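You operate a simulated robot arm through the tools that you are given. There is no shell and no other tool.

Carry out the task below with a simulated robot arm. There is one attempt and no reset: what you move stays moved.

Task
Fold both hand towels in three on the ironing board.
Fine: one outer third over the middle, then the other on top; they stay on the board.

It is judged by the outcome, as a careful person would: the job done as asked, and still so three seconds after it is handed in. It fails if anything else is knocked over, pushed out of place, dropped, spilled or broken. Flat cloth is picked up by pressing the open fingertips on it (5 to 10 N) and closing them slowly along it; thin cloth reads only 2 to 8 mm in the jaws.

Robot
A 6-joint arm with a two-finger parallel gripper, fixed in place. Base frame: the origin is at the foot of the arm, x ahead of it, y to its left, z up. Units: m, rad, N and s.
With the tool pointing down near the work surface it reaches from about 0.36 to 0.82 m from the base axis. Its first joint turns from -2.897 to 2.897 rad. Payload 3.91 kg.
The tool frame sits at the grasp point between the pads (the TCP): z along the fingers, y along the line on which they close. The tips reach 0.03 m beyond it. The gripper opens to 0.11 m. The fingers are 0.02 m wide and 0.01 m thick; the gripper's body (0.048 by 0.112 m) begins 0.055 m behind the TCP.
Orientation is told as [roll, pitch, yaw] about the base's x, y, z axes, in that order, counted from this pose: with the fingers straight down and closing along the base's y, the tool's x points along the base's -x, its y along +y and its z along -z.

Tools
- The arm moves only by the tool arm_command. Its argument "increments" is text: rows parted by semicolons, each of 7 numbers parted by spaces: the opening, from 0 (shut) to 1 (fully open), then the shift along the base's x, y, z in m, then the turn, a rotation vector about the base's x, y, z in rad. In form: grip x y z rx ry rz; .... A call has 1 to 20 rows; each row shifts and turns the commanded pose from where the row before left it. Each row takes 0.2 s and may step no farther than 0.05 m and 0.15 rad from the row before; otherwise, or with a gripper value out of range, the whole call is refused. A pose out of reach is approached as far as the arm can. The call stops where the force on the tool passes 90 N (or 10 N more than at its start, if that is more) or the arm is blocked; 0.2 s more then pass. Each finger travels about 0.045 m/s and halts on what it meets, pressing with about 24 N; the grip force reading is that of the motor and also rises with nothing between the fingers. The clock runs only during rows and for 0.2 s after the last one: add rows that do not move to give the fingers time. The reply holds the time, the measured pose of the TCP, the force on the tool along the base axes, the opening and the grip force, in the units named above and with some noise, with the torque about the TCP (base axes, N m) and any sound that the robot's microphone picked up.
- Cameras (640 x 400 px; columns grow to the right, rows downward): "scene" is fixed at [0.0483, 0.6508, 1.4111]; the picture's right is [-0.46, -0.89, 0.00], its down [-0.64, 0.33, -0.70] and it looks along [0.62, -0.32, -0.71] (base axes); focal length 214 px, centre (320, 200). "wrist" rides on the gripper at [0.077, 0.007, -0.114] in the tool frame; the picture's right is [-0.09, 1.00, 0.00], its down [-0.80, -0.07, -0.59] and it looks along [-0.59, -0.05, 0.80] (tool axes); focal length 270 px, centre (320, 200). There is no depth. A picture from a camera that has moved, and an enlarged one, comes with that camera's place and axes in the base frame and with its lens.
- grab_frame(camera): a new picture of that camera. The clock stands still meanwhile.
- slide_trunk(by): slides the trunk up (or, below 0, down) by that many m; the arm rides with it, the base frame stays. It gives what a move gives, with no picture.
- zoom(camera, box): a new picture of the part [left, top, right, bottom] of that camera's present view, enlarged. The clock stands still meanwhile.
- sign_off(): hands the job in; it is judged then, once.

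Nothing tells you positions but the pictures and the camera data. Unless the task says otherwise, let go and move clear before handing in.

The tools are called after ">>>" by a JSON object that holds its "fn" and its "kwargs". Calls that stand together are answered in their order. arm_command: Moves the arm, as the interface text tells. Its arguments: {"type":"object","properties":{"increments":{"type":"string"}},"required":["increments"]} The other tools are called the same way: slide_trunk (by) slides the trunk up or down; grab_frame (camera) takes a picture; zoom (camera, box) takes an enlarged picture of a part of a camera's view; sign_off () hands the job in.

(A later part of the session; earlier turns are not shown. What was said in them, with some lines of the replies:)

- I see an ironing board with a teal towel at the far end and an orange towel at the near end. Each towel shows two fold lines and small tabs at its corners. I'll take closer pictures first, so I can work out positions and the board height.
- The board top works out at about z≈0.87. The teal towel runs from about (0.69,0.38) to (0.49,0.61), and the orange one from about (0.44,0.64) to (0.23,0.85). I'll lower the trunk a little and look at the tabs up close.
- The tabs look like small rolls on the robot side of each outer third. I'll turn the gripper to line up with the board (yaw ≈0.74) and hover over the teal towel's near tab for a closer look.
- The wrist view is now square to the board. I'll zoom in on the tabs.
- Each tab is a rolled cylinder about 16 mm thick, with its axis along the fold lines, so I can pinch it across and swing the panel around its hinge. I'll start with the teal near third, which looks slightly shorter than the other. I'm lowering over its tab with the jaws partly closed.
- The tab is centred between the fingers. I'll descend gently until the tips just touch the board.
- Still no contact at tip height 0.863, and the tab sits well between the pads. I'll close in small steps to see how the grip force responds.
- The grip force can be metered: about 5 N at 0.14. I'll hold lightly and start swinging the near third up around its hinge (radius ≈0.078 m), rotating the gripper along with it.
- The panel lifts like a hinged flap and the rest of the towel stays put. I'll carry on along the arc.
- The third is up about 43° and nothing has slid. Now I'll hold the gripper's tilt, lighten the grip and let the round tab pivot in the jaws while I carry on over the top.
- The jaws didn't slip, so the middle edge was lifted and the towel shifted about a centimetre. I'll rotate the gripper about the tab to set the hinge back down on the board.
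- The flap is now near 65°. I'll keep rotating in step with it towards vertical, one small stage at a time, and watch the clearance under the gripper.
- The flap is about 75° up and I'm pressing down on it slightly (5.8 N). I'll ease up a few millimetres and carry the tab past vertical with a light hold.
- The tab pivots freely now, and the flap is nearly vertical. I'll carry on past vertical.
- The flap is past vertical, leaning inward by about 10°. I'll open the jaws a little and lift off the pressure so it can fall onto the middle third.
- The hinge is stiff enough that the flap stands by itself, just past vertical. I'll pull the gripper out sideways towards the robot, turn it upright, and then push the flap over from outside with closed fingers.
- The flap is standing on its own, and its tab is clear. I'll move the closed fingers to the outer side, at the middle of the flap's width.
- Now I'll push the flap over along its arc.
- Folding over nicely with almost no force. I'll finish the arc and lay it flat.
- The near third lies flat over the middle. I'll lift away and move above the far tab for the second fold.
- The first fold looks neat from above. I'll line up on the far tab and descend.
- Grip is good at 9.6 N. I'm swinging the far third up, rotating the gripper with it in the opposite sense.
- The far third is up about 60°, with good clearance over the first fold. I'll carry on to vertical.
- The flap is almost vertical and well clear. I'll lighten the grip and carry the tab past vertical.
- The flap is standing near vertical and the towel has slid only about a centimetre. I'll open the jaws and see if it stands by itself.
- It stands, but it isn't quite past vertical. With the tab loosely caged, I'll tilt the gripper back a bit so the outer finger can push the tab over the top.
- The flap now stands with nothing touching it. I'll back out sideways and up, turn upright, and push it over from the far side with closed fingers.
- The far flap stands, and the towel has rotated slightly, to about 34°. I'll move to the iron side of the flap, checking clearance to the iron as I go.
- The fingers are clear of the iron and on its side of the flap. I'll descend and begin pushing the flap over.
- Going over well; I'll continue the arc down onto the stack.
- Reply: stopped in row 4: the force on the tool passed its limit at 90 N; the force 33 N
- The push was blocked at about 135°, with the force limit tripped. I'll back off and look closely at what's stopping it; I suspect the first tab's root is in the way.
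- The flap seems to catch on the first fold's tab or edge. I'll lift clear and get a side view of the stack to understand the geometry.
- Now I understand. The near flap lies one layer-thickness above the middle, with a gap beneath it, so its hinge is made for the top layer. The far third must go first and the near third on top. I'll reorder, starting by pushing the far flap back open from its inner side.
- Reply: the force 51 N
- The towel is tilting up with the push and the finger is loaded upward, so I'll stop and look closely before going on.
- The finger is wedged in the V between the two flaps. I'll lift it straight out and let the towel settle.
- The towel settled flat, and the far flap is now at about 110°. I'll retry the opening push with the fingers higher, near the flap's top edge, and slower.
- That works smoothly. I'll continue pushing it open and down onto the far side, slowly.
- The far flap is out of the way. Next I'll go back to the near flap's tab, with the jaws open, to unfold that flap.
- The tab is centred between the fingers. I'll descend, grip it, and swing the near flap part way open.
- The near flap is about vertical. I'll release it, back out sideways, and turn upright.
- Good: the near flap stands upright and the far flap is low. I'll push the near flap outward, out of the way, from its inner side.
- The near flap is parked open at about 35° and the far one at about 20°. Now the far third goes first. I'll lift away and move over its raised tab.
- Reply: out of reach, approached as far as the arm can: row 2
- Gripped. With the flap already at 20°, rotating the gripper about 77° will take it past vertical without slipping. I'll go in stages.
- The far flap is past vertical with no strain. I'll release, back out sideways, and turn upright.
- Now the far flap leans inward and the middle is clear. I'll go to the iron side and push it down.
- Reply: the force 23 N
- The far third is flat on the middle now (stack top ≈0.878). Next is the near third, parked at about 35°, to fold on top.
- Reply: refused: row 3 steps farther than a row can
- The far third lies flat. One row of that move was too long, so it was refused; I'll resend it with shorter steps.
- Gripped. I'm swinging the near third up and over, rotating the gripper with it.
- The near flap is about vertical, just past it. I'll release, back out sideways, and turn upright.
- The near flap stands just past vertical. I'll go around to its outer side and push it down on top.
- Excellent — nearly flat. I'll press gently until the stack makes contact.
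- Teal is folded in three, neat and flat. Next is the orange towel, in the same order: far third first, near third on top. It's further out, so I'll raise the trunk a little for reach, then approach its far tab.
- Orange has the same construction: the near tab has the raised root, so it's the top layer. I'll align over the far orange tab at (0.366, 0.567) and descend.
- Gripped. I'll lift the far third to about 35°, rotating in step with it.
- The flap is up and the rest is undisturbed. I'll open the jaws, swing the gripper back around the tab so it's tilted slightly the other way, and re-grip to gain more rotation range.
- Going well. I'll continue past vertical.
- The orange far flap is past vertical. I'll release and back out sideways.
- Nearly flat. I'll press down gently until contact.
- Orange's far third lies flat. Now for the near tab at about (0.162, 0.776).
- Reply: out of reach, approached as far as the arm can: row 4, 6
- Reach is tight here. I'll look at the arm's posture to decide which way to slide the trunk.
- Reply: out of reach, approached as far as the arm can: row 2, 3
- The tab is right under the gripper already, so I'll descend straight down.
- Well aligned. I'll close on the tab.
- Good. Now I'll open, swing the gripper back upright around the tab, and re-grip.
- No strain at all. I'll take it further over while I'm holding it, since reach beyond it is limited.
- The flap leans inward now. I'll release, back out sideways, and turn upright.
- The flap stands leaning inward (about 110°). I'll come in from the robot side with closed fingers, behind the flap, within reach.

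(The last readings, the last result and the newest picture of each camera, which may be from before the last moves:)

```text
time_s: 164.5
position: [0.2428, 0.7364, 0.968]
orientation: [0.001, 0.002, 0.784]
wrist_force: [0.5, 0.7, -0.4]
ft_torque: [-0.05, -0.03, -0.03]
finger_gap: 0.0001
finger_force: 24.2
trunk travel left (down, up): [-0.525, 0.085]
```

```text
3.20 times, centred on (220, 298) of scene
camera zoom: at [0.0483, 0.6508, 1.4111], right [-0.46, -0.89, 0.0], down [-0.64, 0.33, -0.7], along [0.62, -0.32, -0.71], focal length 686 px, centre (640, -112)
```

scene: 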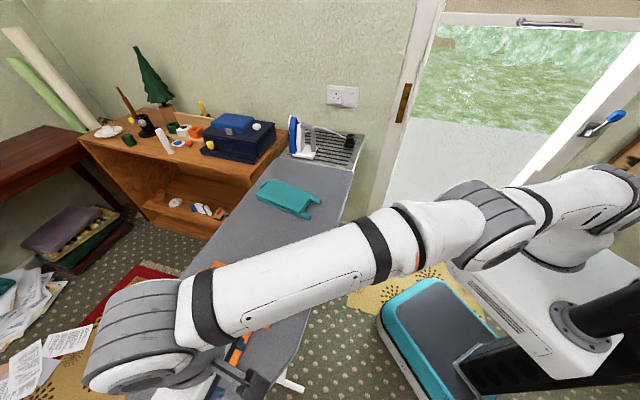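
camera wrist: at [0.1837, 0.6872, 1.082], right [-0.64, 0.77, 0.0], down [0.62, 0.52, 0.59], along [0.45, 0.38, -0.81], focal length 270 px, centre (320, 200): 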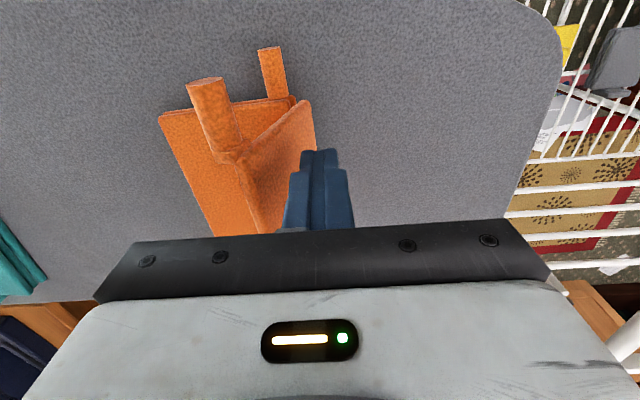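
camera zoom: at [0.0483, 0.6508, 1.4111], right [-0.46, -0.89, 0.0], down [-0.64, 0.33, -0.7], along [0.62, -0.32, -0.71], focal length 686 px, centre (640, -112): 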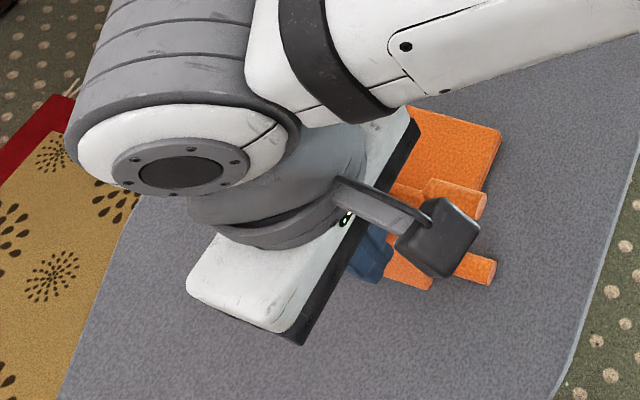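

The fingers are behind the flap. I'll push it over along the arc.

>>> {"fn": "arm_command", "kwargs": {"increments": "0 0.0049 -0.0049 0 0 0 0; 0 0.0049 -0.0049 0 0 0 0; 0 0.0049 -0.0049 0 0 0 0; 0 0.0042 -0.0042 -0.002 0 0 0; 0 0.0042 -0.0042 -0.003 0 0 0; 0 0 0 0 0 0 0"}}

>>> {"fn": "zoom", "kwargs": {"camera": "scene", "box": [120, 235, 320, 360]}}

>>> {"fn": "grab_frame", "kwargs": {"camera": "wrist"}}

```text
time_s: 165.9
position: [0.2654, 0.7129, 0.964]
orientation: [0.001, 0.001, 0.784]
wrist_force: [0.0, -0.1, 0.6]
ft_torque: [0.04, 0.0, -0.03]
finger_gap: 0.0
finger_force: 23.7
trunk travel left (down, up): [-0.525, 0.085]
```

```text
3.20 times, centred on (220, 298) of scene
camera zoom: at [0.0483, 0.6508, 1.4111], right [-0.46, -0.89, 0.0], down [-0.64, 0.33, -0.7], along [0.62, -0.32, -0.71], focal length 686 px, centre (640, -112)
```

zoom: 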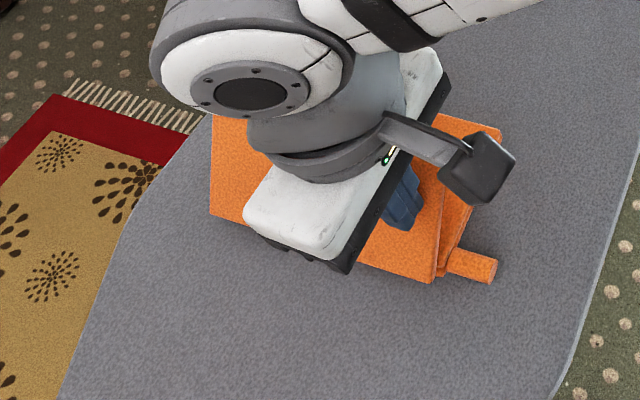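

```text
taken
camera wrist: at [0.2064, 0.6629, 1.078], right [-0.64, 0.77, 0.0], down [0.62, 0.52, 0.59], along [0.45, 0.38, -0.8], focal length 270 px, centre (320, 200)
```

wrist: 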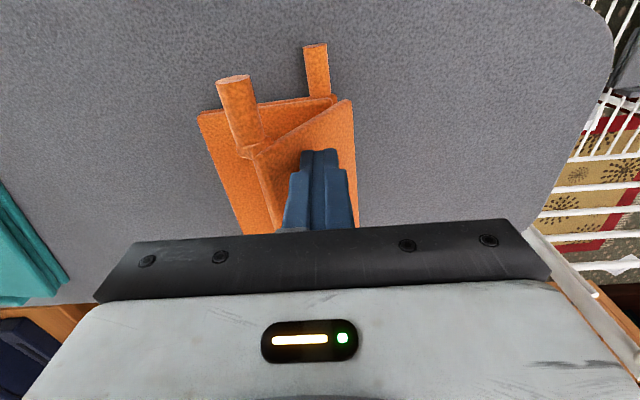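

>>> {"fn": "arm_command", "kwargs": {"increments": "0 0.0042 -0.0042 -0.003 0 0 0; 0 0.0037 -0.0037 -0.0047 0 0 0; 0 0.0037 -0.0037 -0.0047 0 0 0; 0 0.003 -0.003 -0.0056 0 0 0; 0 0.003 -0.003 -0.0056 0 0 0; 0 0 0 0 0 0 0"}}

>>> {"fn": "arm_command", "kwargs": {"increments": "0 0.0021 -0.0021 -0.006 0 0 0; 0 0.0021 -0.0021 -0.006 0 0 0; 0 0 0 0 0 0 0"}}

>>> {"fn": "zoom", "kwargs": {"camera": "scene", "box": [120, 235, 320, 360]}}

>>> {"fn": "grab_frame", "kwargs": {"camera": "wrist"}}

```text
time_s: 167.3
position: [0.2829, 0.6958, 0.9416]
orientation: [0.001, 0.003, 0.784]
wrist_force: [-0.1, 0.0, -0.1]
ft_torque: [-0.01, 0.01, 0.01]
finger_gap: 0.0
finger_force: 23.5
trunk travel left (down, up): [-0.525, 0.085]
```

```text
time_s: 168.1
position: [0.2871, 0.6911, 0.9297]
orientation: [0.001, 0.003, 0.785]
wrist_force: [-0.5, 0.8, 0.2]
ft_torque: [0.03, -0.03, 0.01]
finger_gap: 0.0
finger_force: 24.1
trunk travel left (down, up): [-0.525, 0.085]
```

```text
3.20 times, centred on (220, 298) of scene
camera zoom: at [0.0483, 0.6508, 1.4111], right [-0.46, -0.89, 0.0], down [-0.64, 0.33, -0.7], along [0.62, -0.32, -0.71], focal length 686 px, centre (640, -112)
```

zoom: 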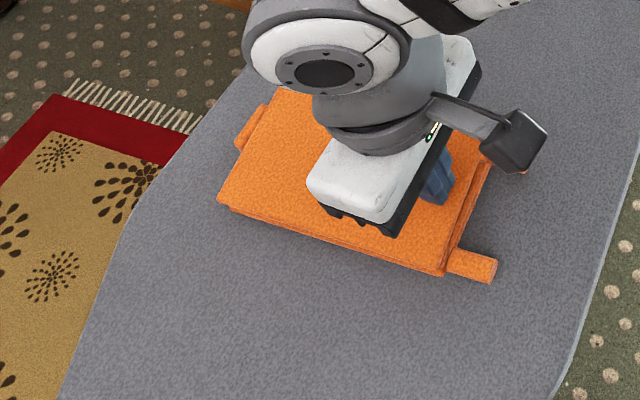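

```text
taken
camera wrist: at [0.2276, 0.642, 1.043], right [-0.64, 0.77, 0.0], down [0.62, 0.52, 0.59], along [0.45, 0.38, -0.8], focal length 270 px, centre (320, 200)
```

wrist: 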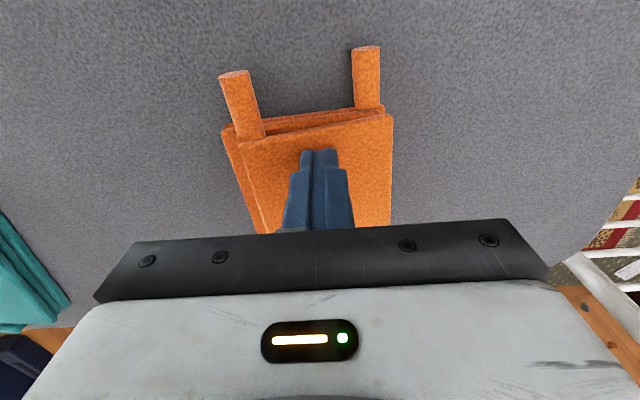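

>>> {"fn": "arm_command", "kwargs": {"increments": "0 0.0015 -0.0015 -0.005 0 0 0; 0 0 0 -0.003 0 0 0; 0 0 0 0 0 0 0"}}

>>> {"fn": "arm_command", "kwargs": {"increments": "0 0 0 -0.002 0 0 0; 0 0 0 0 0 0 0"}}

>>> {"fn": "arm_command", "kwargs": {"increments": "0 0 0 -0.002 0 0 0; 0 0 0 0 0 0 0"}}

```text
time_s: 168.9
position: [0.2885, 0.6897, 0.9211]
orientation: [-0.001, 0.001, 0.786]
wrist_force: [-0.4, -0.1, 0.3]
ft_torque: [-0.02, 0.01, -0.02]
finger_gap: 0.0001
finger_force: 23.7
trunk travel left (down, up): [-0.525, 0.085]
```

```text
time_s: 169.5
position: [0.2883, 0.6902, 0.9194]
orientation: [0.0, 0.002, 0.787]
wrist_force: [0.3, 0.5, -0.1]
ft_torque: [-0.01, -0.01, -0.02]
finger_gap: 0.0
finger_force: 24.1
trunk travel left (down, up): [-0.525, 0.085]
```

```text
time_s: 170.1
position: [0.2882, 0.6913, 0.9188]
orientation: [0.002, -0.002, 0.785]
wrist_force: [1.8, -1.6, 2.7]
ft_torque: [-0.04, -0.05, 0.0]
finger_gap: 0.0001
finger_force: 23.6
trunk travel left (down, up): [-0.525, 0.085]
```

>>> {"fn": "arm_command", "kwargs": {"increments": "0 0 0 -0.001 0 0 0; 0 0 0 0 0 0 0"}}

>>> {"fn": "arm_command", "kwargs": {"increments": "0 0 0 0.04 0 0 0; 0 0 0 0.04 0 0 0; 0 -0.02 -0.035 0.02 0 0 0; 0 -0.02 -0.04 0.02 0 0 0; 0 0 -0.045 0 0 0 0; 0 0 -0.045 0 0 0 0; 0 0 -0.045 0 0 0 0; 0 0 -0.045 0 0 0 0; 0 0 0 0 0 0 0"}}

>>> {"fn": "grab_frame", "kwargs": {"camera": "scene"}}

>>> {"fn": "zoom", "kwargs": {"camera": "scene", "box": [160, 235, 320, 335]}}

>>> {"fn": "zoom", "kwargs": {"camera": "scene", "box": [240, 165, 340, 228]}}

```text
time_s: 170.7
position: [0.2886, 0.6896, 0.9191]
orientation: [0.001, -0.003, 0.784]
wrist_force: [5.0, 1.8, 12.3]
ft_torque: [0.02, -0.17, -0.02]
finger_gap: 0.0
finger_force: 24.6
trunk travel left (down, up): [-0.525, 0.085]
```

```text
time_s: 172.7
position: [0.2479, 0.4342, 1.036]
orientation: [0.0, 0.002, 0.785]
wrist_force: [0.6, -0.3, -0.5]
ft_torque: [0.01, 0.03, 0.0]
finger_gap: 0.0
finger_force: 24.0
trunk travel left (down, up): [-0.525, 0.085]
```

```text
taken
```

scene: 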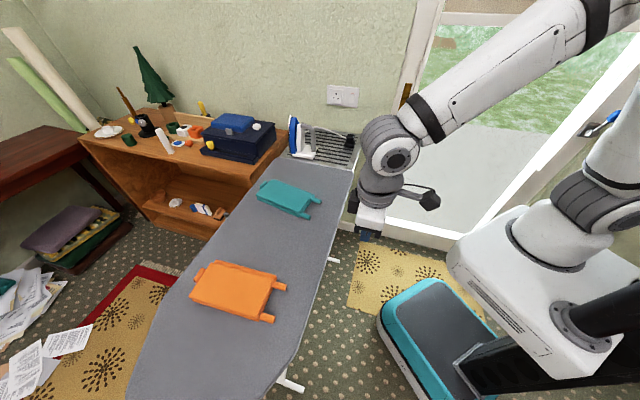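

```text
4.00 times, centred on (240, 285) of scene
camera zoom: at [0.0483, 0.6508, 1.4111], right [-0.46, -0.89, 0.0], down [-0.64, 0.33, -0.7], along [0.62, -0.32, -0.71], focal length 858 px, centre (640, -140)
```

zoom: 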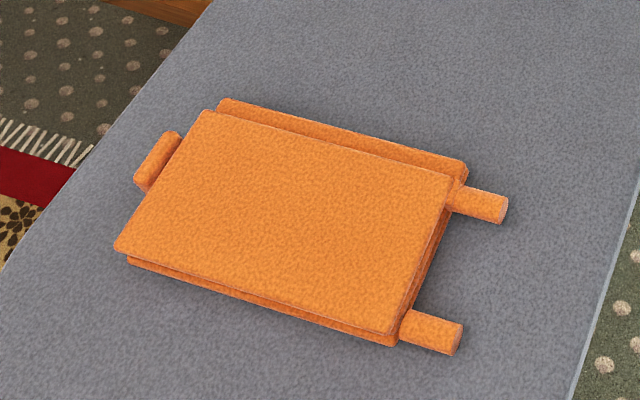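

```text
6.35 times, centred on (290, 196) of scene
camera zoom: at [0.0483, 0.6508, 1.4111], right [-0.46, -0.89, 0.0], down [-0.64, 0.33, -0.7], along [0.62, -0.32, -0.71], focal length 1362 px, centre (510, 222)
```

zoom: 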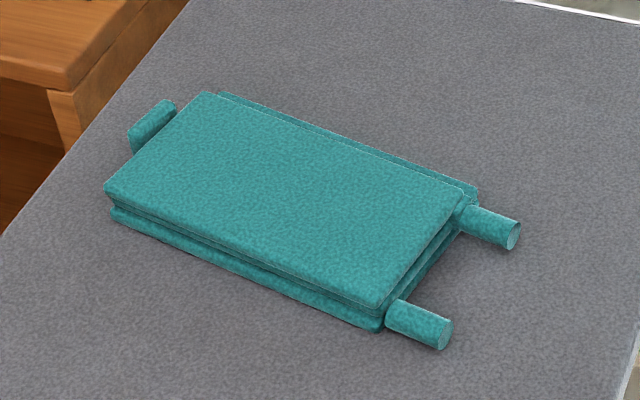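

Both towels are folded in three on the board and the gripper is clear. I'll wait a couple of seconds to confirm nothing springs back, then take a last look.

>>> {"fn": "arm_command", "kwargs": {"increments": "0.3 0 0 0.02 0 0 0; 0.3 0 0 0 0 0 0; 0.3 0 0 0 0 0 0; 0.3 0 0 0 0 0 0; 0.3 0 0 0 0 0 0; 0.3 0 0 0 0 0 0; 0.3 0 0 0 0 0 0; 0.3 0 0 0 0 0 0; 0.3 0 0 0 0 0 0; 0.3 0 0 0 0 0 0; 0.3 0 0 0 0 0 0; 0.3 0 0 0 0 0 0; 0.3 0 0 0 0 0 0; 0.3 0 0 0 0 0 0; 0.3 0 0 0 0 0 0"}}

>>> {"fn": "zoom", "kwargs": {"camera": "scene", "box": [160, 235, 320, 335]}}

>>> {"fn": "zoom", "kwargs": {"camera": "scene", "box": [180, 90, 380, 215]}}

```text
time_s: 175.9
position: [0.2493, 0.4354, 1.0558]
orientation: [0.001, 0.001, 0.785]
wrist_force: [-0.3, -0.5, 0.8]
ft_torque: [0.01, 0.0, 0.0]
finger_gap: 0.0326
finger_force: 0.0
trunk travel left (down, up): [-0.525, 0.085]
```

```text
4.00 times, centred on (240, 285) of scene
camera zoom: at [0.0483, 0.6508, 1.4111], right [-0.46, -0.89, 0.0], down [-0.64, 0.33, -0.7], along [0.62, -0.32, -0.71], focal length 858 px, centre (640, -140)
```

zoom: 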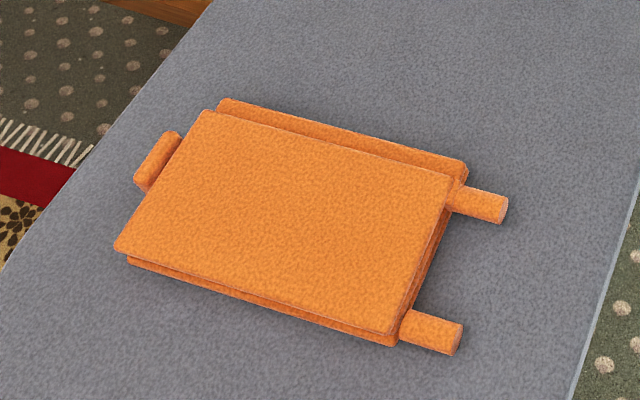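

```text
3.20 times, centred on (280, 152) of scene
camera zoom: at [0.0483, 0.6508, 1.4111], right [-0.46, -0.89, 0.0], down [-0.64, 0.33, -0.7], along [0.62, -0.32, -0.71], focal length 686 px, centre (448, 352)
```

zoom: 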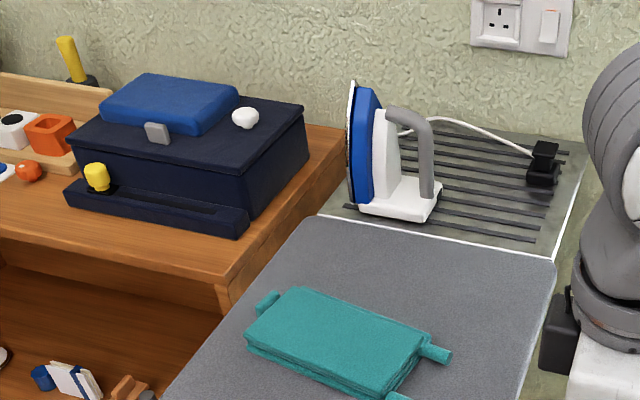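

Both towels have stayed flat, folded in three on the board. The iron and everything else are where they started, and the gripper is open and clear. I'm handing the job in.

>>> {"fn": "sign_off", "kwargs": {}}

```text
The job is handed in.
```

Both hand towels are folded in three and lying flat on the ironing board. On each one, the far third is over the middle and the near third is on top. They held their shape for a few seconds after I let go, and I then handed the job in.

- **Teal refold:** I first folded the teal towel's near third over the middle, and the far third then jammed against it. That push went past the 90 N force limit before it stopped. I opened the towel out again and refolded it far third first, and I see no damage in the pictures.
- **Teal position:** The teal towel slid a few centimetres and sits turned by about 6 degrees from where it started. It is still well on the board.
- **Surroundings:** The iron and everything else in view are where they were at the start.
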